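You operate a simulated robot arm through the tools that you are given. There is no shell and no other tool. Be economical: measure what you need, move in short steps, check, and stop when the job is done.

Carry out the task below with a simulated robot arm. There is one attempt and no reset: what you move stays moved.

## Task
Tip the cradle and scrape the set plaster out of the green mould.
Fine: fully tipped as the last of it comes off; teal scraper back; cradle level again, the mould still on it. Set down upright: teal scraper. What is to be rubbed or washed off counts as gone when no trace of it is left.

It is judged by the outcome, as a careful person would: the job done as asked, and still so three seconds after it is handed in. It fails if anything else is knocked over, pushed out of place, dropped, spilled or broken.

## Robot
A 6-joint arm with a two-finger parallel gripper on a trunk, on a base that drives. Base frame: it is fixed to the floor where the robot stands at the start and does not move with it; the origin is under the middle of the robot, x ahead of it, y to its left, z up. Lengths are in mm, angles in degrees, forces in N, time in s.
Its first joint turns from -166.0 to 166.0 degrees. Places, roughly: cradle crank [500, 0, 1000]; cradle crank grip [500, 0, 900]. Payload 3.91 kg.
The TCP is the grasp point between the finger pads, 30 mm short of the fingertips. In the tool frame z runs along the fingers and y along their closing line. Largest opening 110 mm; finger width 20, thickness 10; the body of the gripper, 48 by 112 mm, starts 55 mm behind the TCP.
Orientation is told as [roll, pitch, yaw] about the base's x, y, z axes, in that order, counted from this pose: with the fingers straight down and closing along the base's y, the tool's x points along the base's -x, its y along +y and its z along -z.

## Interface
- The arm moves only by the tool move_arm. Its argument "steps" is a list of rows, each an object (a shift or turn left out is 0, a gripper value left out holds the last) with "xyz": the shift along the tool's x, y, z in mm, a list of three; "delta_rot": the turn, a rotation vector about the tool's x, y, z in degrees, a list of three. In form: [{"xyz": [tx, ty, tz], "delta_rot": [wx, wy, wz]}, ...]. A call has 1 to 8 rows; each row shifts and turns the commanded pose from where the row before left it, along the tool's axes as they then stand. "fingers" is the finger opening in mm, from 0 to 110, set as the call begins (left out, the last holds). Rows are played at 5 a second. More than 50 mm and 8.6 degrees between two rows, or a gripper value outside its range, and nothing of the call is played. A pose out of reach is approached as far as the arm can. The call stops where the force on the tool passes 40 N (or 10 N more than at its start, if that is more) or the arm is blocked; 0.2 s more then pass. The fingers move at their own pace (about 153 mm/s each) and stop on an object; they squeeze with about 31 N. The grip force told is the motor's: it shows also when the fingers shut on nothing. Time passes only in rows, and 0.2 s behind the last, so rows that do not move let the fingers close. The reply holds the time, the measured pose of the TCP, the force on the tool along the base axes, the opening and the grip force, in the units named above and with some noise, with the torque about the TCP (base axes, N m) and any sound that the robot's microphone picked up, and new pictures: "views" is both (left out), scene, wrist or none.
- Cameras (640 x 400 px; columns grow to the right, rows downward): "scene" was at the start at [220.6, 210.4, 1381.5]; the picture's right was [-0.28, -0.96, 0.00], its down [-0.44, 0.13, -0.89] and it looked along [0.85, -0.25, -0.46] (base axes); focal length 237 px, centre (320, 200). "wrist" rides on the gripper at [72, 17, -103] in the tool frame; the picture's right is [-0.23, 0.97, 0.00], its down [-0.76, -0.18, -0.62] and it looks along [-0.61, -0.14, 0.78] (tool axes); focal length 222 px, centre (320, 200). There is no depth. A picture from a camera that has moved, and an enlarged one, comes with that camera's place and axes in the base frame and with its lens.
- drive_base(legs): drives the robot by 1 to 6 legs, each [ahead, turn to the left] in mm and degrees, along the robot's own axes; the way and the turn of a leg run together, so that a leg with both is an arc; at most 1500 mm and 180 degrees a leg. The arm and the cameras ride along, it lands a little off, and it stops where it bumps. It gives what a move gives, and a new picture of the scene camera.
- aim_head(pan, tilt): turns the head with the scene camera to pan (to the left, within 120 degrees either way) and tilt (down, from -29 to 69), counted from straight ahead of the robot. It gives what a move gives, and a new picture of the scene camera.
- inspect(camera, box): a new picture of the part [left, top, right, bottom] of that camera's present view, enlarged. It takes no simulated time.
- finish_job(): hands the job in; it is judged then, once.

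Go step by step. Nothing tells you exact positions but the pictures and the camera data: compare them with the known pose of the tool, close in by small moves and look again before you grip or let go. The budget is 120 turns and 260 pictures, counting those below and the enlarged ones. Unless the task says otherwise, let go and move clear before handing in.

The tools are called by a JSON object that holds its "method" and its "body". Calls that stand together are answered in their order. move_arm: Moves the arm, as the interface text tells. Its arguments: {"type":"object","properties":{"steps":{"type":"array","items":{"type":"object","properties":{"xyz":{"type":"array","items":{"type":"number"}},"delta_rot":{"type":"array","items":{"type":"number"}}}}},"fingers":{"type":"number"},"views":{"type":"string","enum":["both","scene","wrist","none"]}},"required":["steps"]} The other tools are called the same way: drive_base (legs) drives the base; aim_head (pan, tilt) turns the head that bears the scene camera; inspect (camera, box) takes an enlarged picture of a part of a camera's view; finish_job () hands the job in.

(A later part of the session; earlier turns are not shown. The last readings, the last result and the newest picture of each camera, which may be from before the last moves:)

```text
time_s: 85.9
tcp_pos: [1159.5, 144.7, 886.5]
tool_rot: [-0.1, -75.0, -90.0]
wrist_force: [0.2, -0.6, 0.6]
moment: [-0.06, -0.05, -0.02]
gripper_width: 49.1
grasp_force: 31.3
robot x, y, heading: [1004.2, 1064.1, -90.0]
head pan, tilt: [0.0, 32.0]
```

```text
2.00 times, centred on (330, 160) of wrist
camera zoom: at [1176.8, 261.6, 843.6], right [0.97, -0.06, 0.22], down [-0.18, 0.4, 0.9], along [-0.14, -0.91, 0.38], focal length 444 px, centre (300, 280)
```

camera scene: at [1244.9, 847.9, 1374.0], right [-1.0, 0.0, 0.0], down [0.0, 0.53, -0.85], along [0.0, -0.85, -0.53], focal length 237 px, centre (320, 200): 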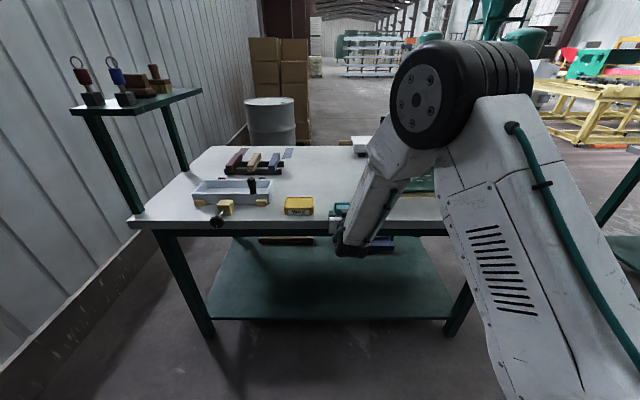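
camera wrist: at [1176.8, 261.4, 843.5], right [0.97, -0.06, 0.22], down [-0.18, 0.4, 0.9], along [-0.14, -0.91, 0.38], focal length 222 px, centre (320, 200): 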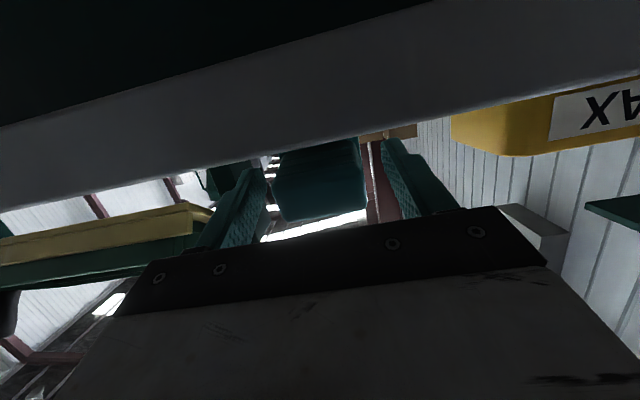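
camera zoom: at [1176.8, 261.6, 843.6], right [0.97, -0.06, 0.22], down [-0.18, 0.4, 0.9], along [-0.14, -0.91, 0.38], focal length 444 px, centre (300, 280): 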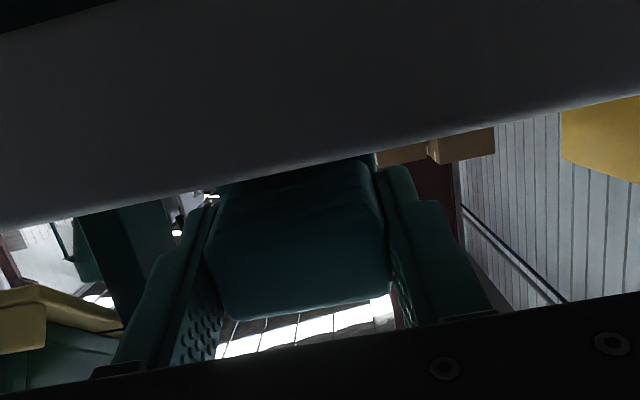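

Held at 49 mm. I lift slowly.

{"method": "move_arm", "body": {"steps": [{"xyz": [-4.8, 0, -1.3]}, {"xyz": [-9.7, 0, -2.6]}, {"xyz": [-14.5, 0, -3.9]}, {"xyz": [-14.5, 0, -3.9]}, {"xyz": [-19.3, 0, -5.2]}, {"xyz": [-19.3, 0, -5.2]}, {"xyz": [-9.7, 0, -2.6]}, {"xyz": [0, 0, 0]}], "views": "both"}}

{"method": "inspect", "body": {"camera": "wrist", "box": [170, 60, 490, 260]}}

```text
time_s: 87.7
tcp_pos: [1161.0, 144.8, 983.4]
tool_rot: [-0.1, -75.0, -90.0]
wrist_force: [0.3, 0.1, -0.6]
moment: [0.05, -0.02, -0.05]
gripper_width: 49.1
grasp_force: 31.0
robot x, y, heading: [1005.9, 1068.2, -89.9]
head pan, tilt: [0.0, 32.0]
camera scene: at [1244.9, 847.8, 1374.0], right [-1.0, 0.0, 0.0], down [0.0, 0.53, -0.85], along [0.0, -0.85, -0.53], focal length 237 px, centre (320, 200)
camera wrist: at [1177.0, 261.6, 939.0], right [0.97, -0.06, 0.22], down [-0.18, 0.4, 0.9], along [-0.14, -0.91, 0.38], focal length 222 px, centre (320, 200)
```

scene: 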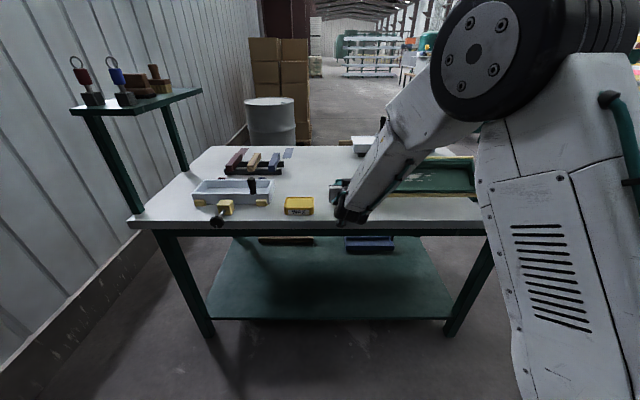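
wrist: 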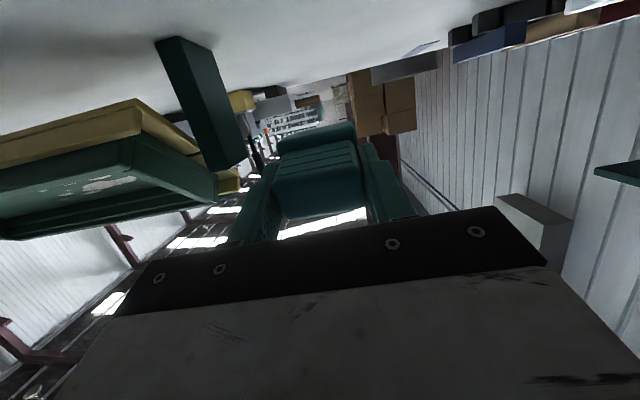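

```text
2.00 times, centred on (330, 160) of wrist
camera zoom: at [1177.0, 261.6, 939.0], right [0.97, -0.06, 0.22], down [-0.18, 0.4, 0.9], along [-0.14, -0.91, 0.38], focal length 444 px, centre (300, 280)
```

zoom: 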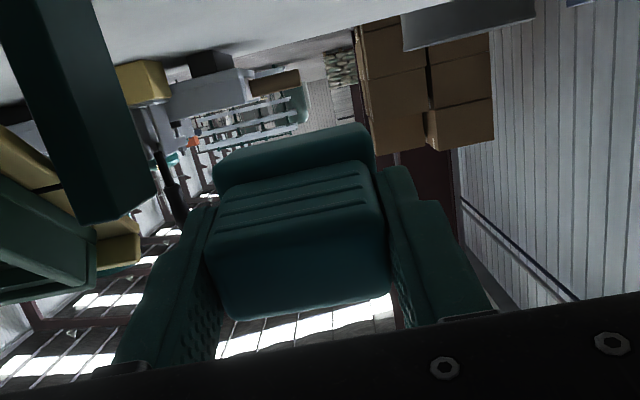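

The scraper is held firmly and in line with the tool, and the wrist camera sees both blade and mould. I raise it and slowly turn to 50° tilt.

{"method": "move_arm", "body": {"steps": [{"xyz": [-17.4, 0, -4.7]}, {"xyz": [-17.4, 0, -4.7]}, {"xyz": [-17.4, 0, -4.7]}, {"xyz": [-17.4, 0, -4.7]}, {"xyz": [-17.4, 0, -4.7]}, {"delta_rot": [0, 3, 0]}, {"delta_rot": [0, 3.5, 0]}, {"delta_rot": [0, 3.5, 0]}], "views": "none"}}

{"method": "move_arm", "body": {"steps": [{"delta_rot": [0, 3.5, 0]}, {"delta_rot": [0, 3.5, 0]}, {"delta_rot": [0, 3.5, 0]}, {"delta_rot": [0, 3.5, 0]}, {"delta_rot": [0, 1, 0]}, {"xyz": [0, 0, 0]}], "views": "wrist"}}

```text
time_s: 89.5
tcp_pos: [1160.3, 143.6, 1073.3]
tool_rot: [0.1, -64.9, -90.0]
wrist_force: [-0.6, -0.5, -1.4]
moment: [0.04, 0.03, -0.01]
gripper_width: 49.1
grasp_force: 30.9
robot x, y, heading: [1008.9, 1066.2, -89.8]
head pan, tilt: [0.0, 32.0]
```

```text
time_s: 90.9
tcp_pos: [1161.6, 142.8, 1073.1]
tool_rot: [-0.1, -49.9, -90.0]
wrist_force: [0.5, -0.2, -1.1]
moment: [0.03, 0.02, 0.01]
gripper_width: 49.1
grasp_force: 31.2
robot x, y, heading: [1006.5, 1064.8, -90.2]
head pan, tilt: [0.0, 32.0]
camera wrist: at [1178.8, 268.4, 1083.2], right [0.97, -0.15, 0.17], down [-0.18, -0.01, 0.98], along [-0.14, -0.99, -0.04], focal length 222 px, centre (320, 200)
```

wrist: 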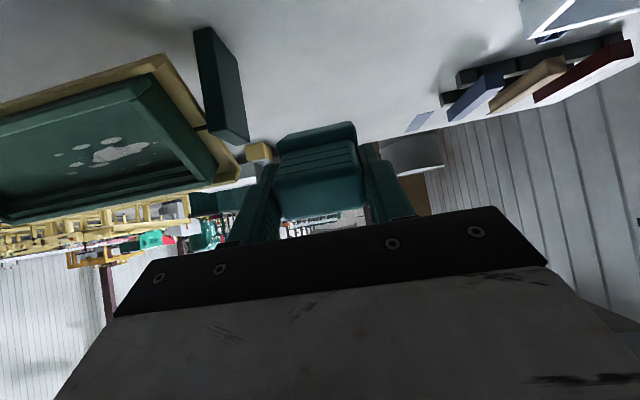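

{"method": "move_arm", "body": {"steps": [{"xyz": [0, -42, 0]}, {"xyz": [0, -42, 0]}, {"xyz": [0, -42, 0]}, {"xyz": [0, -42, 0]}, {"xyz": [0, -38, 0]}, {"xyz": [-8.7, 0, 10.3]}, {"xyz": [-8.7, 0, 10.3]}, {"xyz": [0, 0, 0]}], "views": "both"}}

{"method": "inspect", "body": {"camera": "wrist", "box": [160, 20, 480, 250]}}

{"method": "inspect", "body": {"camera": "scene", "box": [340, 140, 520, 250]}}

```text
time_s: 92.7
tcp_pos: [953.2, 117.3, 1072.6]
tool_rot: [0.0, -49.9, -90.1]
wrist_force: [0.4, 0.3, -1.3]
moment: [0.06, -0.01, 0.0]
gripper_width: 49.1
grasp_force: 31.0
robot x, y, heading: [1008.1, 1068.7, -90.0]
head pan, tilt: [0.0, 32.0]
camera scene: at [1244.8, 847.9, 1374.0], right [-1.0, 0.0, 0.0], down [0.0, 0.53, -0.85], along [0.0, -0.85, -0.53], focal length 237 px, centre (320, 200)
camera wrist: at [970.4, 242.6, 1083.9], right [0.97, -0.15, 0.17], down [-0.18, -0.01, 0.98], along [-0.14, -0.99, -0.04], focal length 222 px, centre (320, 200)
```

scene: 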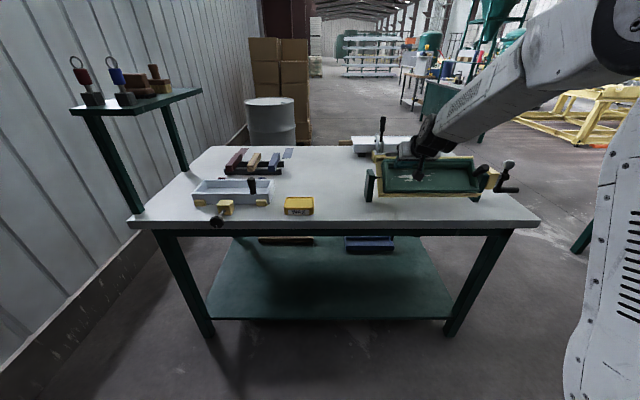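
wrist: 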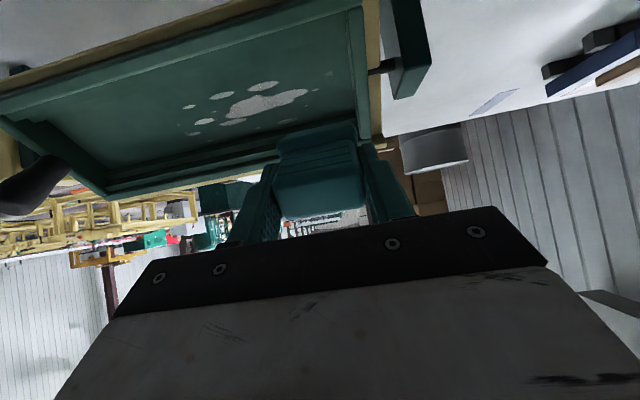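

```text
1.74 times, centred on (320, 135) of wrist
camera zoom: at [970.4, 242.6, 1083.9], right [0.97, -0.15, 0.17], down [-0.18, -0.01, 0.98], along [-0.14, -0.99, -0.04], focal length 386 px, centre (320, 313)
```

zoom: 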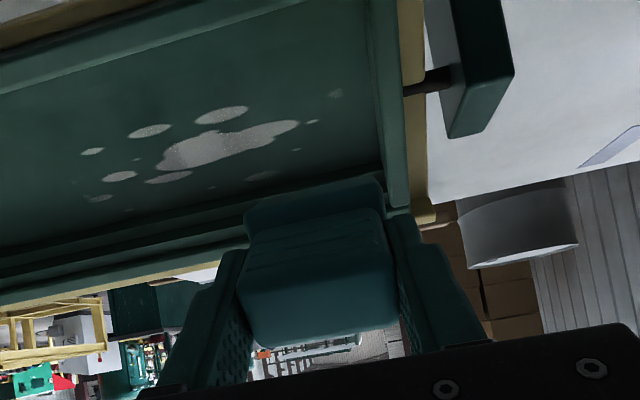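

```text
3.56 times, centred on (430, 195) of scene
camera zoom: at [1244.8, 847.9, 1374.0], right [-1.0, 0.0, 0.0], down [0.0, 0.53, -0.85], along [0.0, -0.85, -0.53], focal length 842 px, centre (-71, 218)
```

zoom: 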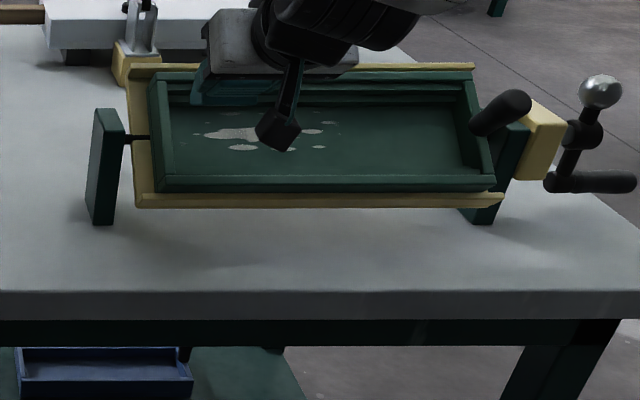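

The blade hovers over the far end of the plaster (x≈953). I lower toward the floor along its normal, in short steps.

{"method": "move_arm", "body": {"steps": [{"xyz": [1, 0, 12]}, {"xyz": [1, 0, 12]}, {"xyz": [1, 0, 12]}, {"xyz": [0.5, 0, 7]}, {"xyz": [0, 0, 0]}], "views": "none"}}

{"method": "inspect", "body": {"camera": "wrist", "box": [160, 20, 480, 250]}}

{"method": "inspect", "body": {"camera": "scene", "box": [360, 140, 480, 220]}}

```text
time_s: 93.9
tcp_pos: [954.3, 86.4, 1043.9]
tool_rot: [0.0, -50.0, -90.1]
wrist_force: [0.5, -1.0, -1.4]
moment: [0.06, -0.01, -0.02]
gripper_width: 49.0
grasp_force: 30.7
robot x, y, heading: [1004.7, 1066.9, -89.9]
head pan, tilt: [0.0, 32.0]
```

```text
1.74 times, centred on (320, 135) of wrist
camera zoom: at [972.2, 211.0, 1054.1], right [0.97, -0.15, 0.17], down [-0.18, -0.01, 0.98], along [-0.14, -0.99, -0.04], focal length 386 px, centre (320, 313)
```

zoom: 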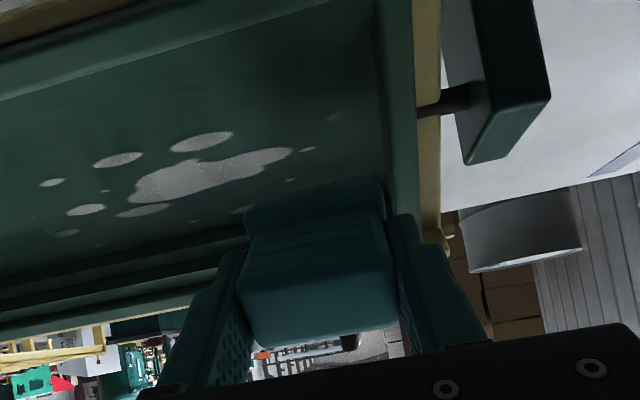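

```text
5.00 times, centred on (420, 180) of scene
camera zoom: at [1244.9, 847.9, 1374.0], right [-1.0, 0.0, 0.0], down [0.0, 0.53, -0.85], along [0.0, -0.85, -0.53], focal length 1185 px, centre (-180, 300)
```

zoom: 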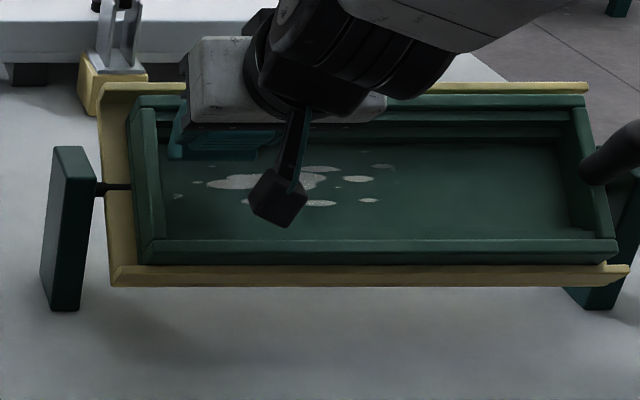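

{"method": "move_arm", "body": {"steps": [{"xyz": [10, -6, 0]}, {"xyz": [0.5, 0, 6]}, {"xyz": [0.3, 0, 4]}, {"xyz": [0.3, 0, 4]}, {"xyz": [0, 0, 0]}], "views": "none"}}

{"method": "inspect", "body": {"camera": "wrist", "box": [160, 20, 480, 250]}}

```text
time_s: 95.1
tcp_pos: [948.6, 82.4, 1025.4]
tool_rot: [0.0, -50.1, -90.1]
wrist_force: [0.3, -0.1, -1.4]
moment: [0.09, -0.01, 0.01]
gripper_width: 48.9
grasp_force: 31.1
robot x, y, heading: [1005.6, 1066.3, -90.0]
head pan, tilt: [0.0, 32.0]
```

```text
1.74 times, centred on (320, 135) of wrist
camera zoom: at [966.1, 207.9, 1035.6], right [0.97, -0.15, 0.17], down [-0.18, -0.01, 0.98], along [-0.14, -0.99, -0.04], focal length 386 px, centre (320, 313)
```

zoom: 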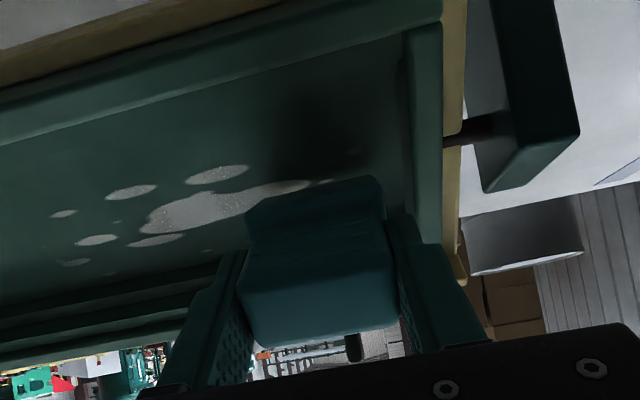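

{"method": "move_arm", "body": {"steps": [{"xyz": [0.2, 0, 2]}, {"xyz": [0.2, 0, 2]}, {"xyz": [0.2, 0, 2]}, {"xyz": [0, 0, 0]}], "views": "none"}}

{"method": "inspect", "body": {"camera": "wrist", "box": [160, 20, 480, 250]}}

```text
time_s: 96.1
tcp_pos: [948.2, 79.1, 1020.4]
tool_rot: [0.0, -50.0, -90.2]
wrist_force: [-0.6, 10.8, 6.9]
moment: [0.22, -0.16, 0.29]
gripper_width: 49.1
grasp_force: 30.8
robot x, y, heading: [1007.8, 1063.5, -89.9]
head pan, tilt: [0.0, 32.0]
```

```text
1.74 times, centred on (320, 135) of wrist
camera zoom: at [966.0, 203.8, 1031.6], right [0.97, -0.15, 0.17], down [-0.18, -0.01, 0.98], along [-0.14, -0.99, -0.04], focal length 386 px, centre (320, 313)
```

zoom: 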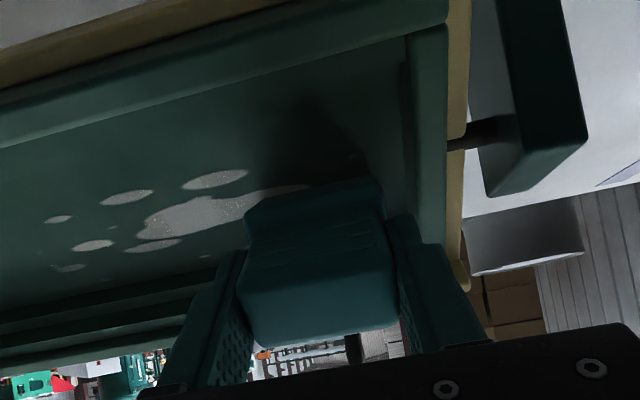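

Contact with about 13 N. I draw the first stroke downhill (toward the lower wall) keeping light pressure.

{"method": "move_arm", "body": {"steps": [{"xyz": [4, 0, -0.35]}, {"xyz": [4, 0, -0.35]}, {"xyz": [4, 0, -0.35]}, {"xyz": [4, 0, -0.35]}, {"xyz": [4, 0, -0.35]}, {"xyz": [4, 0, -0.35]}, {"xyz": [4, 0, -0.35]}, {"xyz": [4, 0, -0.35]}], "views": "none"}}

{"method": "inspect", "body": {"camera": "wrist", "box": [160, 20, 480, 250]}}

```text
time_s: 97.9
tcp_pos: [948.4, 101.3, 998.1]
tool_rot: [-0.1, -50.0, -90.2]
wrist_force: [0.2, 9.0, 19.6]
moment: [-0.68, -0.19, 0.08]
gripper_width: 49.1
grasp_force: 30.9
robot x, y, heading: [1008.0, 1068.5, -89.8]
head pan, tilt: [0.0, 32.0]
```

```text
1.74 times, centred on (320, 135) of wrist
camera zoom: at [965.6, 226.6, 1008.8], right [0.97, -0.15, 0.17], down [-0.18, -0.01, 0.98], along [-0.14, -0.99, -0.04], focal length 386 px, centre (320, 313)
```

zoom: 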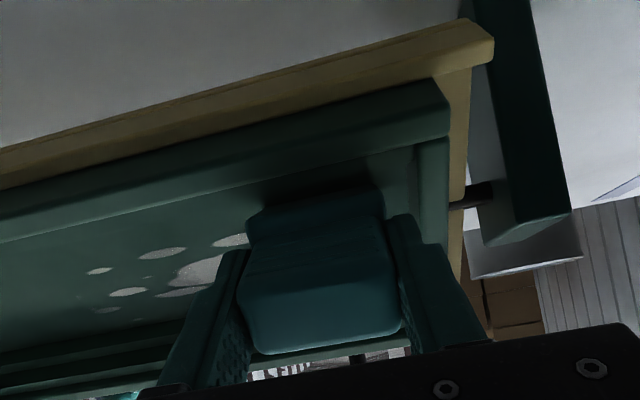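

{"method": "move_arm", "body": {"steps": [{"xyz": [0, 0, -6]}, {"xyz": [0, 0, -14]}, {"xyz": [-12, 0, -10]}, {"xyz": [-20, 0, 0]}, {"xyz": [-20, 0, 0]}, {"xyz": [0, 0, 0]}], "views": "none"}}

{"method": "inspect", "body": {"camera": "wrist", "box": [160, 20, 480, 250]}}

{"method": "inspect", "body": {"camera": "scene", "box": [360, 140, 480, 220]}}

```text
time_s: 99.3
tcp_pos: [947.7, 95.6, 1051.2]
tool_rot: [0.0, -50.0, -90.1]
wrist_force: [0.7, -0.3, -1.1]
moment: [0.06, -0.01, -0.01]
gripper_width: 49.1
grasp_force: 31.7
out of reach, approached as far as the arm can: row 4
robot x, y, heading: [1006.0, 1071.9, -89.8]
head pan, tilt: [0.0, 32.0]
```

```text
1.74 times, centred on (320, 135) of wrist
camera zoom: at [965.7, 220.8, 1061.2], right [0.97, -0.15, 0.17], down [-0.18, -0.01, 0.98], along [-0.14, -0.99, -0.04], focal length 386 px, centre (320, 313)
```

zoom: 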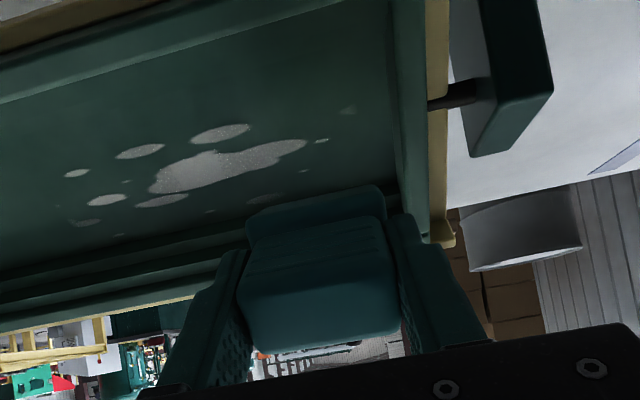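

```text
5.00 times, centred on (420, 180) of scene
camera zoom: at [1244.8, 847.9, 1374.0], right [-1.0, 0.0, 0.0], down [0.0, 0.53, -0.85], along [0.0, -0.85, -0.53], focal length 1185 px, centre (-180, 300)
```

zoom: 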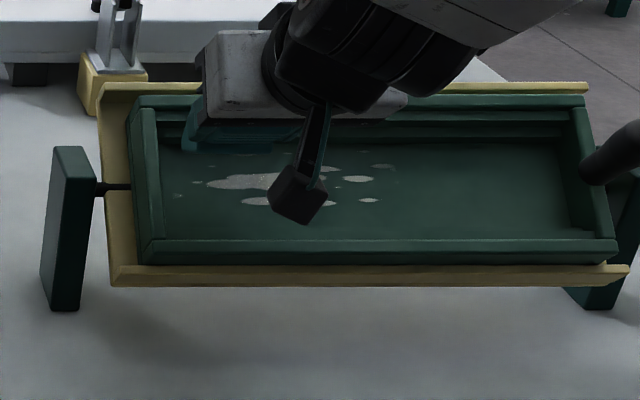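

{"method": "inspect", "body": {"camera": "wrist", "box": [180, 60, 360, 160]}}

```text
3.56 times, centred on (270, 110) of wrist
camera zoom: at [965.7, 220.8, 1061.2], right [0.97, -0.15, 0.17], down [-0.18, -0.01, 0.98], along [-0.14, -0.99, -0.04], focal length 790 px, centre (498, 520)
```

zoom: 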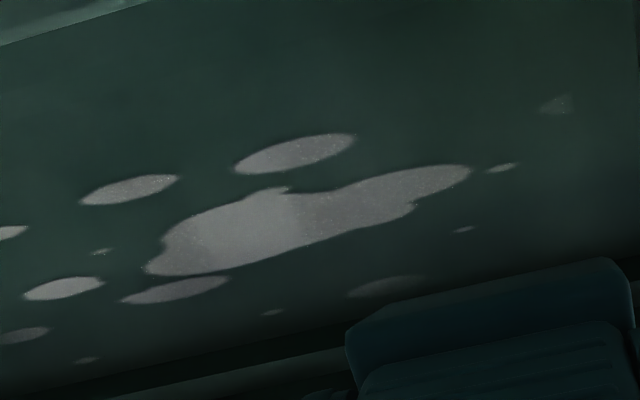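

The stroke dimmed the plaster under the blade, so repeated passes are needed. The arm was at its reach limit, so I pull clear, lean the tool slightly more and bring the base 120 mm closer.

{"method": "move_arm", "body": {"steps": [{"xyz": [0, 0, -30]}, {"xyz": [0, 0, -40]}, {"xyz": [0, 0, -41]}, {"xyz": [27, 0, 0], "delta_rot": [0, -2.5, 0]}, {"xyz": [27, 0, 0], "delta_rot": [0, -2.5, 0]}, {"xyz": [0, 0, 0]}], "views": "none"}}

{"method": "drive_base", "body": {"legs": [[120, 0]]}}

{"method": "inspect", "body": {"camera": "wrist", "box": [160, 20, 480, 250]}}

```text
time_s: 100.7
tcp_pos: [951.8, 203.5, 1093.9]
tool_rot: [0.9, -53.2, -89.9]
wrist_force: [0.4, 0.2, -0.8]
moment: [0.09, 0.01, 0.0]
gripper_width: 49.4
grasp_force: 31.3
out of reach, approached as far as the arm can: row 5
robot x, y, heading: [1005.0, 1069.0, -90.1]
head pan, tilt: [0.0, 32.0]
```

```text
time_s: 101.9
tcp_pos: [955.1, 84.1, 1094.2]
tool_rot: [1.0, -53.3, -89.8]
wrist_force: [0.0, -0.1, -1.3]
moment: [0.02, 0.0, 0.0]
gripper_width: 49.2
grasp_force: 30.6
robot x, y, heading: [1007.7, 945.5, -89.7]
head pan, tilt: [0.0, 32.0]
camera scene: at [1245.8, 728.8, 1374.0], right [-1.0, 0.0, 0.0], down [0.0, 0.53, -0.85], along [0.0, -0.85, -0.53], focal length 237 px, centre (320, 200)
```

scene: 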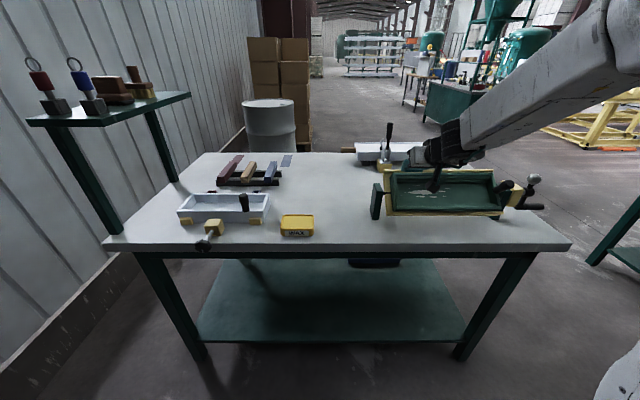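

```text
1.74 times, centred on (320, 135) of wrist
camera zoom: at [971.1, 209.5, 1097.5], right [0.97, -0.12, 0.19], down [-0.19, 0.04, 0.98], along [-0.13, -0.99, 0.02], focal length 386 px, centre (320, 313)
```

zoom: 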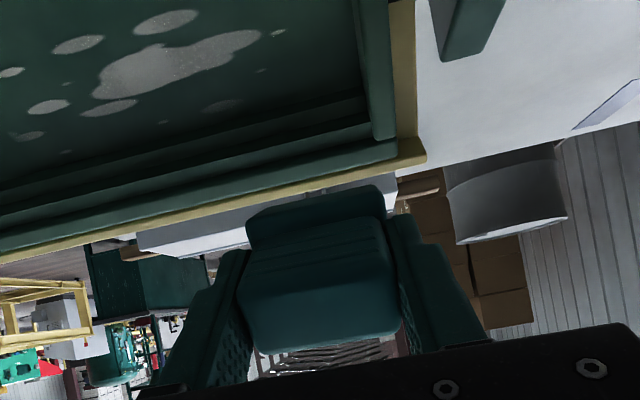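

{"method": "move_arm", "body": {"steps": [{"xyz": [16, -3, 0], "delta_rot": [0, 2.5, 0]}, {"xyz": [17, 0, 0]}, {"xyz": [0, 0, 0]}], "views": "none"}}

{"method": "inspect", "body": {"camera": "wrist", "box": [160, 20, 480, 250]}}

```text
time_s: 102.7
tcp_pos: [952.5, 101.5, 1067.4]
tool_rot: [0.9, -50.7, -89.8]
wrist_force: [0.2, -0.2, -1.3]
moment: [0.03, 0.03, -0.01]
gripper_width: 49.3
grasp_force: 30.4
robot x, y, heading: [1005.1, 946.2, -89.8]
head pan, tilt: [0.0, 32.0]
```

```text
1.74 times, centred on (320, 135) of wrist
camera zoom: at [967.5, 227.7, 1076.7], right [0.97, -0.13, 0.19], down [-0.19, 0.0, 0.98], along [-0.13, -0.99, -0.03], focal length 386 px, centre (320, 313)
```

zoom: 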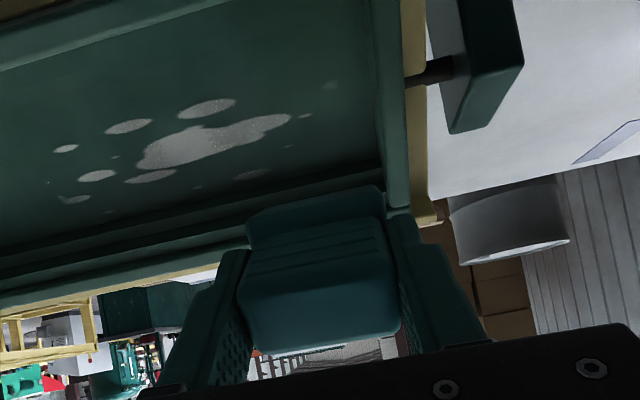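

{"method": "move_arm", "body": {"steps": [{"xyz": [1, 0, 12]}, {"xyz": [1, 0, 12]}, {"xyz": [1, 0, 12]}, {"xyz": [0.6, 0, 7]}, {"xyz": [0.3, 0, 3]}, {"xyz": [0.2, 0, 2]}, {"xyz": [0, 0, 0]}], "views": "none"}}

{"method": "inspect", "body": {"camera": "wrist", "box": [160, 20, 480, 250]}}

```text
time_s: 103.7
tcp_pos: [952.7, 79.2, 1043.8]
tool_rot: [0.8, -50.8, -89.8]
wrist_force: [2.7, 29.7, 15.9]
moment: [-0.12, 0.4, -0.56]
gripper_width: 49.4
grasp_force: 30.9
robot x, y, heading: [1005.4, 947.7, -89.8]
head pan, tilt: [0.0, 32.0]
stopped in row 4: the force on the tool passed its limit at 53 N (the readings are from after the stop); the commanded pose is now the measured one
```

```text
1.74 times, centred on (320, 135) of wrist
camera zoom: at [969.0, 203.4, 1052.2], right [0.97, -0.13, 0.18], down [-0.19, 0.0, 0.98], along [-0.13, -0.99, -0.02], focal length 386 px, centre (320, 313)
```

zoom: 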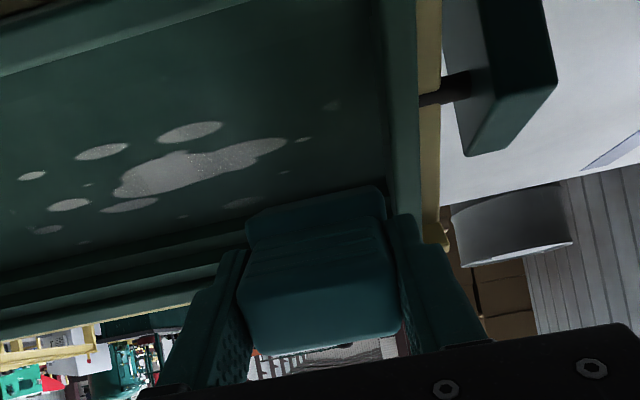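

The blade met the step bordering the floor. I back off, lean the tool more (60°) so the blade clears the step, and land further downhill.

{"method": "move_arm", "body": {"steps": [{"xyz": [0, 0, -10]}, {"xyz": [10, -1, -5]}, {"xyz": [8, -1, 0], "delta_rot": [0.8, -4.6, 0]}, {"xyz": [6, 0, 0], "delta_rot": [0, -4.6, 0]}, {"xyz": [0, 0, 0]}], "views": "none"}}

{"method": "inspect", "body": {"camera": "wrist", "box": [160, 20, 480, 250]}}

```text
time_s: 104.9
tcp_pos: [941.5, 101.0, 1035.3]
tool_rot: [0.7, -59.8, -89.9]
wrist_force: [-0.1, 0.3, -1.4]
moment: [0.08, -0.02, 0.0]
gripper_width: 49.1
grasp_force: 31.4
out of reach, approached as far as the arm can: row 4
robot x, y, heading: [1007.3, 943.6, -89.8]
head pan, tilt: [0.0, 32.0]
```

```text
1.74 times, centred on (320, 135) of wrist
camera zoom: at [957.8, 226.9, 1024.5], right [0.97, -0.1, 0.2], down [-0.19, 0.15, 0.97], along [-0.13, -0.98, 0.13], focal length 386 px, centre (320, 313)
```

zoom: 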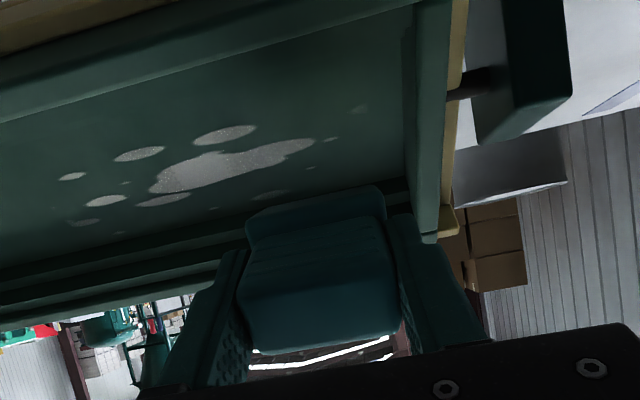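

{"method": "move_arm", "body": {"steps": [{"xyz": [2.5, 2, 9.7]}, {"xyz": [2, 2, 7.7]}, {"xyz": [0.8, 0, 2.9]}, {"xyz": [0.6, 0, 2.3]}, {"xyz": [0.5, 0, 1.9]}, {"xyz": [0, 0, 0]}], "views": "none"}}

{"method": "inspect", "body": {"camera": "wrist", "box": [160, 20, 480, 250]}}

```text
time_s: 106.3
tcp_pos: [937.7, 84.6, 1019.1]
tool_rot: [0.7, -59.8, -89.9]
wrist_force: [0.2, -0.2, -1.7]
moment: [0.1, 0.01, -0.02]
gripper_width: 49.2
grasp_force: 31.1
out of reach, approached as far as the arm can: row 1, 2
robot x, y, heading: [1006.7, 949.4, -90.1]
head pan, tilt: [0.0, 32.0]
```

```text
1.74 times, centred on (320, 135) of wrist
camera zoom: at [953.2, 209.3, 1009.4], right [0.97, -0.1, 0.2], down [-0.19, 0.15, 0.97], along [-0.13, -0.98, 0.13], focal length 386 px, centre (320, 313)
```

zoom: 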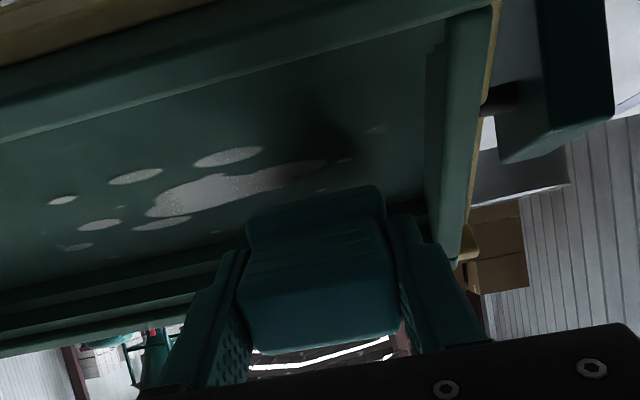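

The limits come from the arm's wrist when working to the robot's right. I raise clear and shift the base about 220 mm toward −x so the work lies ahead-left.

{"method": "move_arm", "body": {"steps": [{"xyz": [-5, 0, -19.4]}, {"xyz": [-5, 0, -19.4]}, {"xyz": [-20, 0, -20]}, {"xyz": [-20, 0, -20]}, {"xyz": [-20, 0, -10]}, {"xyz": [0, 0, -30], "delta_rot": [0, 3, 0]}, {"xyz": [0, 0, -30], "delta_rot": [0, 3, 0]}], "views": "none"}}

{"method": "drive_base", "body": {"legs": [[0, -90], [220, 0], [0, 90]]}}

```text
time_s: 107.9
tcp_pos: [942.3, 175.0, 1160.5]
tool_rot: [14.0, -54.0, -105.3]
wrist_force: [-1.0, 0.7, -2.8]
moment: [-0.06, 0.0, 0.11]
gripper_width: 49.3
grasp_force: 31.1
robot x, y, heading: [1009.7, 949.9, -89.9]
head pan, tilt: [0.0, 32.0]
```

```text
time_s: 117.2
tcp_pos: [761.2, 170.0, 1156.4]
tool_rot: [0.0, -53.9, -86.6]
wrist_force: [-1.2, -0.4, -1.8]
moment: [0.06, -0.05, 0.0]
gripper_width: 49.0
grasp_force: 30.6
robot x, y, heading: [785.9, 939.9, -86.7]
head pan, tilt: [0.0, 32.0]
camera scene: at [1036.7, 737.4, 1374.0], right [-1.0, -0.06, 0.0], down [-0.03, 0.53, -0.85], along [0.05, -0.85, -0.53], focal length 237 px, centre (320, 200)
```

scene: 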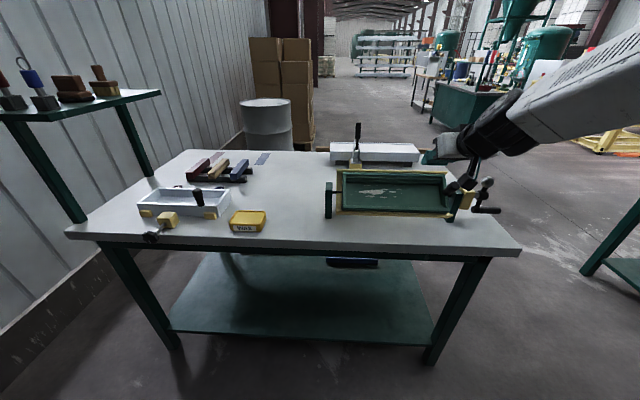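

{"method": "drive_base", "body": {"legs": [[0, -3.3]]}}

{"method": "move_arm", "body": {"steps": [{"xyz": [0, 45, 0]}, {"xyz": [0, 45, 0]}, {"xyz": [0, 45, 0]}, {"xyz": [0, 45, 0]}, {"xyz": [0, 0, 0]}], "views": "wrist"}}

```text
time_s: 118.1
tcp_pos: [715.9, 172.5, 1156.1]
tool_rot: [0.1, -53.9, -90.0]
wrist_force: [0.1, -0.6, -0.6]
moment: [0.06, -0.01, 0.01]
gripper_width: 49.4
grasp_force: 31.3
robot x, y, heading: [783.7, 941.8, -89.9]
head pan, tilt: [0.0, 32.0]
camera scene: at [1024.2, 723.3, 1374.0], right [-1.0, 0.0, 0.0], down [0.0, 0.53, -0.85], along [0.0, -0.85, -0.53], focal length 237 px, centre (320, 200)
```

scene: 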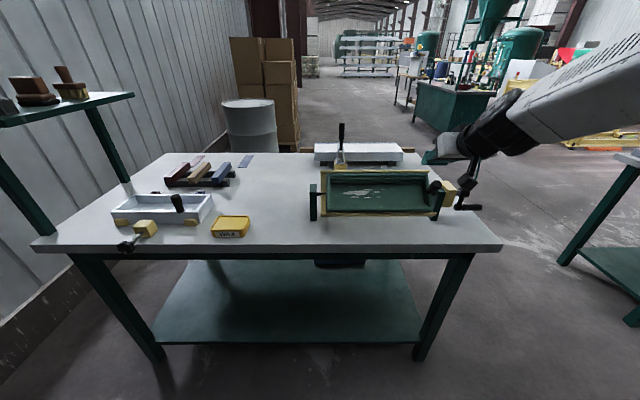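

```text
time_s: 119.3
tcp_pos: [896.7, 170.1, 1154.2]
tool_rot: [0.0, -53.9, -90.0]
wrist_force: [0.0, -0.2, -1.1]
moment: [0.08, -0.01, 0.03]
gripper_width: 49.1
grasp_force: 30.5
robot x, y, heading: [785.6, 940.7, -89.9]
head pan, tilt: [0.0, 32.0]
camera wrist: at [913.3, 296.5, 1155.8], right [0.97, -0.13, 0.18], down [-0.18, 0.05, 0.98], along [-0.14, -0.99, 0.03], focal length 222 px, centre (320, 200)
```

wrist: 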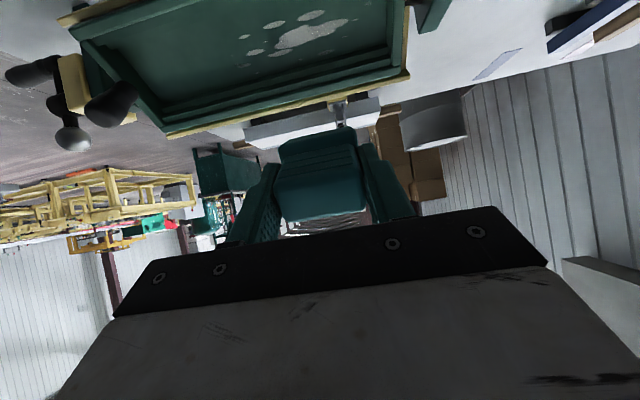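

{"method": "move_arm", "body": {"steps": [{"xyz": [0, 28, 0], "delta_rot": [0, -3, 0]}, {"xyz": [0, 29, 0], "delta_rot": [0, -3.1, 0]}, {"xyz": [18.4, 0, 30.2]}, {"xyz": [18.4, 0, 30.2]}, {"xyz": [18.4, 0, 30.2]}, {"xyz": [18.4, 0, 30.2]}, {"xyz": [0, 0, 0]}], "views": "none"}}

{"method": "inspect", "body": {"camera": "wrist", "box": [160, 20, 480, 250]}}

```text
time_s: 120.9
tcp_pos: [950.7, 102.5, 1033.9]
tool_rot: [0.1, -60.1, -90.0]
wrist_force: [0.1, -0.1, -0.4]
moment: [0.07, -0.02, 0.01]
gripper_width: 49.3
grasp_force: 31.1
robot x, y, heading: [787.8, 939.9, -89.8]
head pan, tilt: [0.0, 32.0]
```

```text
1.74 times, centred on (320, 135) of wrist
camera zoom: at [969.0, 227.0, 1021.6], right [0.97, -0.11, 0.2], down [-0.18, 0.16, 0.97], along [-0.14, -0.98, 0.14], focal length 386 px, centre (320, 313)
```

zoom: 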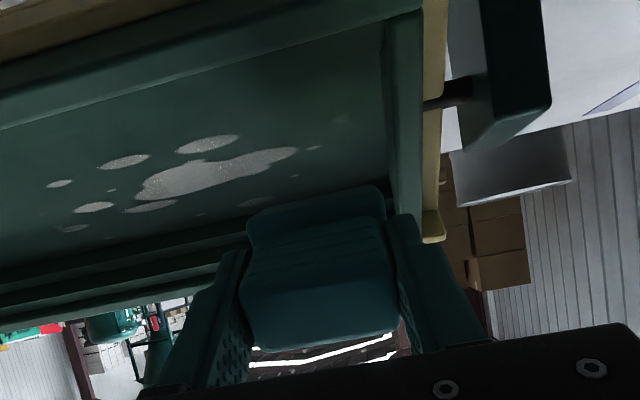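

{"method": "move_arm", "body": {"steps": [{"xyz": [3.1, 0, 9.7]}, {"xyz": [2.8, 0, 9.7]}, {"xyz": [0.8, 0, 2.9]}, {"xyz": [0.5, 0, 1.9]}, {"xyz": [0.5, 0, 1.9]}, {"xyz": [0.5, 0, 1.9]}, {"xyz": [0, 0, 0]}], "views": "none"}}

```text
time_s: 122.5
tcp_pos: [952.7, 83.3, 1012.3]
tool_rot: [0.3, -60.2, -89.9]
wrist_force: [-1.2, 15.5, 10.6]
moment: [-0.05, 0.01, 0.01]
gripper_width: 49.0
grasp_force: 31.3
robot x, y, heading: [788.2, 943.0, -89.9]
head pan, tilt: [0.0, 32.0]
```

Even contact now, about 19 N. I slide uphill toward the step to find where the floor ends.

{"method": "move_arm", "body": {"steps": [{"xyz": [-2.9, 0, 0.7]}, {"xyz": [-2.9, 0, 0.7]}, {"xyz": [-2.9, 0, 0.7]}, {"xyz": [-2.9, 0, 0.7]}, {"xyz": [0, 0, 0]}], "views": "none"}}

{"method": "inspect", "body": {"camera": "wrist", "box": [160, 20, 480, 250]}}

```text
time_s: 123.7
tcp_pos: [953.9, 75.3, 1018.2]
tool_rot: [0.2, -60.0, -90.0]
wrist_force: [-0.6, 10.0, -0.4]
moment: [0.34, -0.29, -0.19]
gripper_width: 49.0
grasp_force: 31.3
robot x, y, heading: [787.9, 945.5, -89.9]
head pan, tilt: [0.0, 32.0]
```

```text
1.74 times, centred on (320, 135) of wrist
camera zoom: at [970.3, 200.8, 1007.3], right [0.97, -0.11, 0.2], down [-0.18, 0.16, 0.97], along [-0.14, -0.98, 0.13], focal length 386 px, centre (320, 313)
```

zoom: 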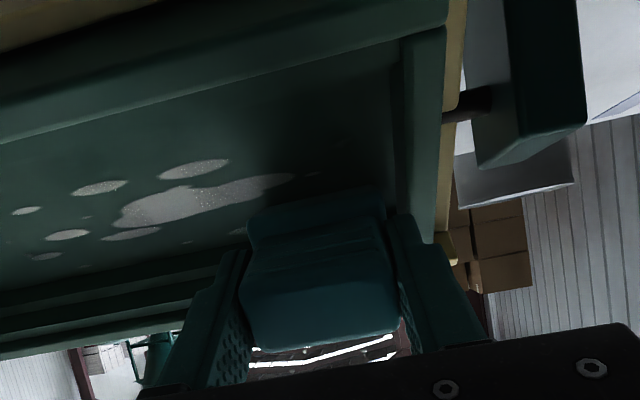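

{"method": "move_arm", "body": {"steps": [{"xyz": [-2.9, 0, 1.2]}, {"xyz": [-1.9, 0, 1.0]}, {"xyz": [7.7, 0, -1.9]}, {"xyz": [7.7, 0, -1.9]}, {"xyz": [7.7, 0, -1.9]}, {"xyz": [7.7, 0, -1.9]}, {"xyz": [7.7, 0, -1.9]}, {"xyz": [7.7, 0, -2]}], "views": "none"}}

{"method": "move_arm", "body": {"steps": [{"xyz": [-7.7, 0, 2.1]}, {"xyz": [-7.7, 0, 2.1]}, {"xyz": [-7.7, 0, 2.1]}, {"xyz": [-7.7, 0, 2.1]}, {"xyz": [-7.7, 0, 2.1]}, {"xyz": [-7.2, 0, 2]}, {"xyz": [0, 0, 0]}], "views": "none"}}

{"method": "inspect", "body": {"camera": "wrist", "box": [160, 20, 480, 250]}}

```text
time_s: 125.5
tcp_pos: [953.5, 105.1, 989.9]
tool_rot: [0.1, -60.2, -90.1]
wrist_force: [-0.8, 10.3, 22.4]
moment: [-1.06, 0.0, 0.03]
gripper_width: 49.3
grasp_force: 31.1
robot x, y, heading: [785.6, 937.3, -89.9]
head pan, tilt: [0.0, 32.0]
```

```text
time_s: 127.1
tcp_pos: [952.1, 71.2, 1019.8]
tool_rot: [0.1, -60.0, -90.0]
wrist_force: [-1.2, 3.3, -6.9]
moment: [0.44, -0.13, -0.18]
gripper_width: 49.2
grasp_force: 31.0
robot x, y, heading: [786.3, 941.6, -90.0]
head pan, tilt: [0.0, 32.0]
```

```text
1.74 times, centred on (320, 135) of wrist
camera zoom: at [970.1, 195.9, 1009.2], right [0.97, -0.11, 0.2], down [-0.18, 0.16, 0.97], along [-0.14, -0.98, 0.13], focal length 386 px, centre (320, 313)
```

zoom: 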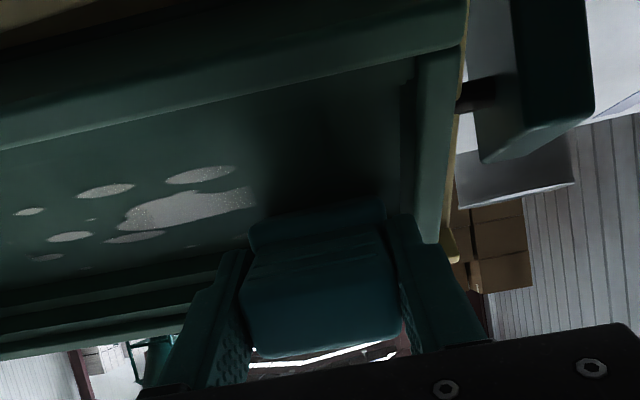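

The right part of the big blob is gone: downhill strokes at this lean work. I lift slightly and shift 45 mm to the next column, checking the cleaned one.

{"method": "move_arm", "body": {"steps": [{"xyz": [-1.5, 0, -6]}, {"xyz": [8, 0, -10]}, {"xyz": [0, -22, 0]}, {"xyz": [0, -22, 0]}, {"xyz": [0, 0, 0]}], "views": "none"}}

{"method": "inspect", "body": {"camera": "wrist", "box": [160, 20, 480, 250]}}

{"method": "inspect", "body": {"camera": "scene", "box": [300, 150, 460, 230]}}

```text
time_s: 128.3
tcp_pos: [907.9, 87.3, 1024.6]
tool_rot: [0.1, -59.9, -90.0]
wrist_force: [0.3, -0.3, -0.9]
moment: [0.05, -0.02, -0.01]
gripper_width: 49.2
grasp_force: 31.0
robot x, y, heading: [789.5, 945.7, -89.9]
head pan, tilt: [0.0, 32.0]
```

```text
1.74 times, centred on (320, 135) of wrist
camera zoom: at [925.8, 212.9, 1012.7], right [0.97, -0.11, 0.2], down [-0.18, 0.16, 0.97], along [-0.14, -0.98, 0.13], focal length 386 px, centre (320, 313)
```

zoom: 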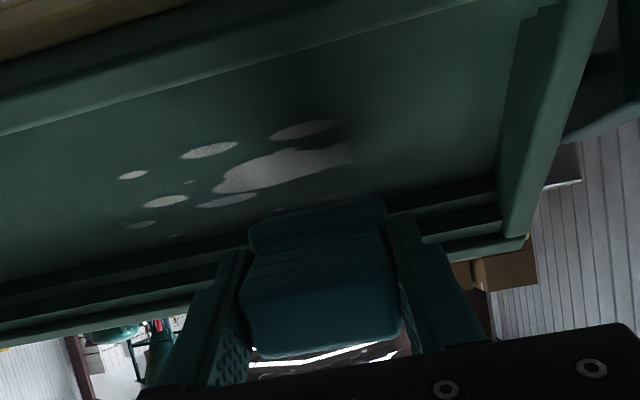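

```text
4.00 times, centred on (380, 190) of scene
camera zoom: at [1024.3, 723.3, 1374.0], right [-1.0, 0.0, 0.0], down [0.0, 0.53, -0.85], along [0.0, -0.85, -0.53], focal length 948 px, centre (80, 240)
```

zoom: 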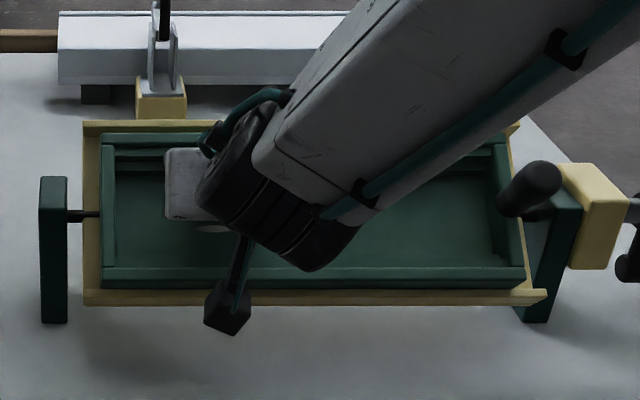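

{"method": "move_arm", "body": {"steps": [{"xyz": [1.5, 0, 5.8]}, {"xyz": [0.6, 0, 2.4]}, {"xyz": [0.5, 0, 1.9]}, {"xyz": [0.5, 0, 1.9]}, {"xyz": [0, 0, 0]}], "views": "none"}}

```text
time_s: 129.5
tcp_pos: [910.0, 78.2, 1015.5]
tool_rot: [0.2, -60.0, -90.0]
wrist_force: [-0.7, 4.3, -4.1]
moment: [0.28, -0.05, -0.14]
gripper_width: 49.1
grasp_force: 31.0
robot x, y, heading: [789.0, 941.7, -89.9]
head pan, tilt: [0.0, 32.0]
```

{"method": "move_arm", "body": {"steps": [{"xyz": [0.7, 0, 2.5]}, {"xyz": [4, 0, 0.5]}, {"xyz": [7.7, 0, -1.9]}, {"xyz": [7.7, 0, -1.9]}, {"xyz": [7.7, 0, -1.9]}, {"xyz": [7.7, 0, -2]}, {"xyz": [7.7, 0, -2]}, {"xyz": [0, 0, 0]}], "views": "none"}}

{"method": "inspect", "body": {"camera": "wrist", "box": [160, 20, 480, 250]}}

```text
time_s: 131.3
tcp_pos: [909.8, 107.1, 980.8]
tool_rot: [0.1, -60.0, -90.1]
wrist_force: [-0.5, 7.8, 17.0]
moment: [-0.96, 0.03, -0.05]
gripper_width: 49.2
grasp_force: 30.6
robot x, y, heading: [783.9, 941.2, -89.9]
head pan, tilt: [0.0, 32.0]
```

```text
1.74 times, centred on (320, 135) of wrist
camera zoom: at [926.9, 232.5, 969.9], right [0.97, -0.11, 0.2], down [-0.18, 0.16, 0.97], along [-0.14, -0.98, 0.13], focal length 386 px, centre (320, 313)
```

zoom: 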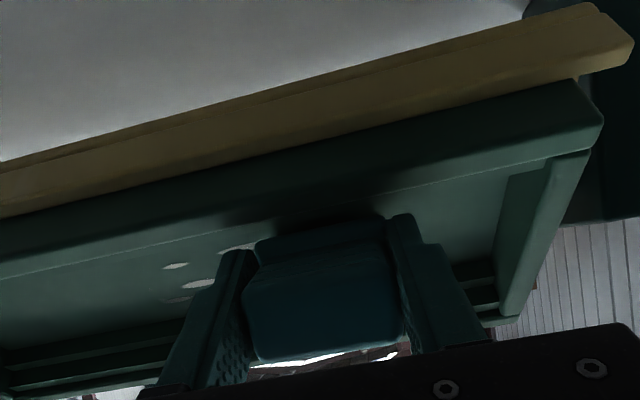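

{"method": "move_arm", "body": {"steps": [{"xyz": [-7.7, 0, 2.2]}, {"xyz": [-7.7, 0, 2.2]}, {"xyz": [-7.7, 0, 2.2]}, {"xyz": [-7.7, 0, 2.2]}, {"xyz": [-6, 0, 1.6]}, {"xyz": [-1.5, 0, -6]}, {"xyz": [4, 0, -10]}, {"xyz": [0, 0, 0]}], "views": "none"}}

{"method": "inspect", "body": {"camera": "wrist", "box": [160, 20, 480, 250]}}

```text
time_s: 133.1
tcp_pos: [909.9, 95.1, 1014.2]
tool_rot: [0.0, -60.0, -90.0]
wrist_force: [0.0, -0.2, -1.3]
moment: [0.06, 0.0, -0.01]
gripper_width: 48.9
grasp_force: 30.7
robot x, y, heading: [790.5, 944.0, -89.8]
head pan, tilt: [0.0, 32.0]
```

```text
1.74 times, centred on (320, 135) of wrist
camera zoom: at [926.0, 219.7, 1002.8], right [0.97, -0.11, 0.2], down [-0.18, 0.16, 0.97], along [-0.14, -0.98, 0.13], focal length 386 px, centre (320, 313)
```

zoom: 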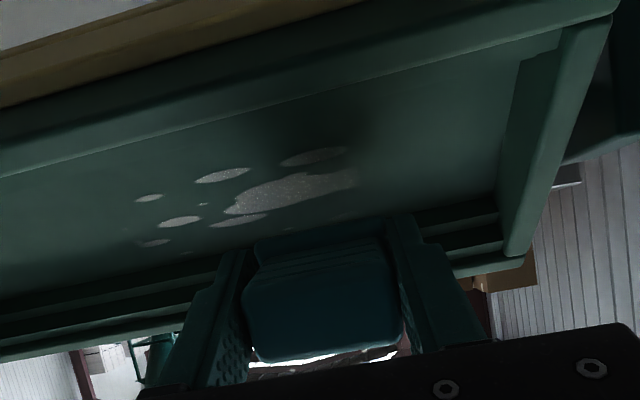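

{"method": "inspect", "body": {"camera": "wrist", "box": [220, 70, 400, 170]}}

```text
3.56 times, centred on (310, 120) of wrist
camera zoom: at [926.0, 219.7, 1002.8], right [0.97, -0.11, 0.2], down [-0.18, 0.16, 0.97], along [-0.14, -0.98, 0.13], focal length 790 px, centre (356, 484)
```

zoom: 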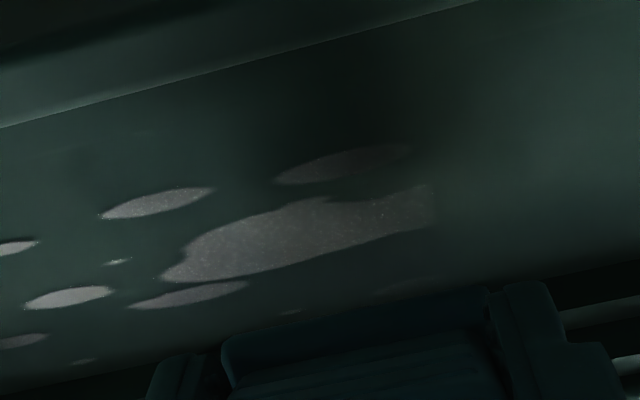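

I rotate the tool back 10° to undo the scraper's slight pivot in the grip, then land again for more passes on this column.

{"method": "move_arm", "body": {"steps": [{"xyz": [-6, 0, -2], "delta_rot": [0, 5, 0]}, {"xyz": [-6, 0, 0], "delta_rot": [0, 5, 0]}, {"xyz": [0.4, 0, 5]}, {"xyz": [0.4, 0, 4]}, {"xyz": [0.2, 0, 2]}, {"xyz": [0.2, 0, 2]}, {"xyz": [0, 0, 0]}], "views": "none"}}

{"method": "inspect", "body": {"camera": "wrist", "box": [160, 20, 480, 250]}}

```text
time_s: 134.7
tcp_pos: [909.3, 79.7, 1014.7]
tool_rot: [0.1, -50.1, -89.9]
wrist_force: [1.0, 2.6, -2.6]
moment: [0.17, 0.05, 0.09]
gripper_width: 49.0
grasp_force: 31.3
robot x, y, heading: [785.8, 940.5, -89.8]
head pan, tilt: [0.0, 32.0]
```

```text
1.74 times, centred on (320, 135) of wrist
camera zoom: at [926.0, 205.5, 1025.5], right [0.97, -0.14, 0.17], down [-0.18, -0.01, 0.98], along [-0.14, -0.99, -0.04], focal length 386 px, centre (320, 313)
```

zoom: 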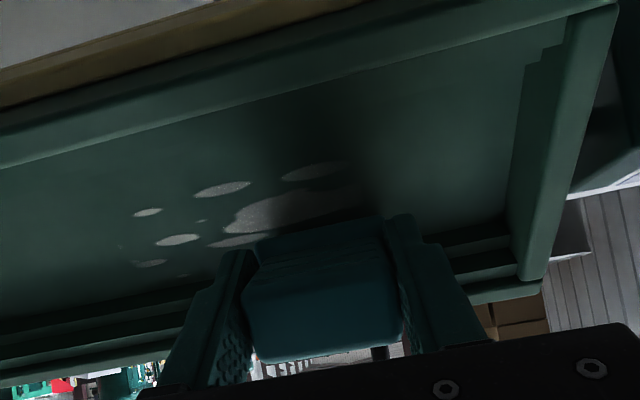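

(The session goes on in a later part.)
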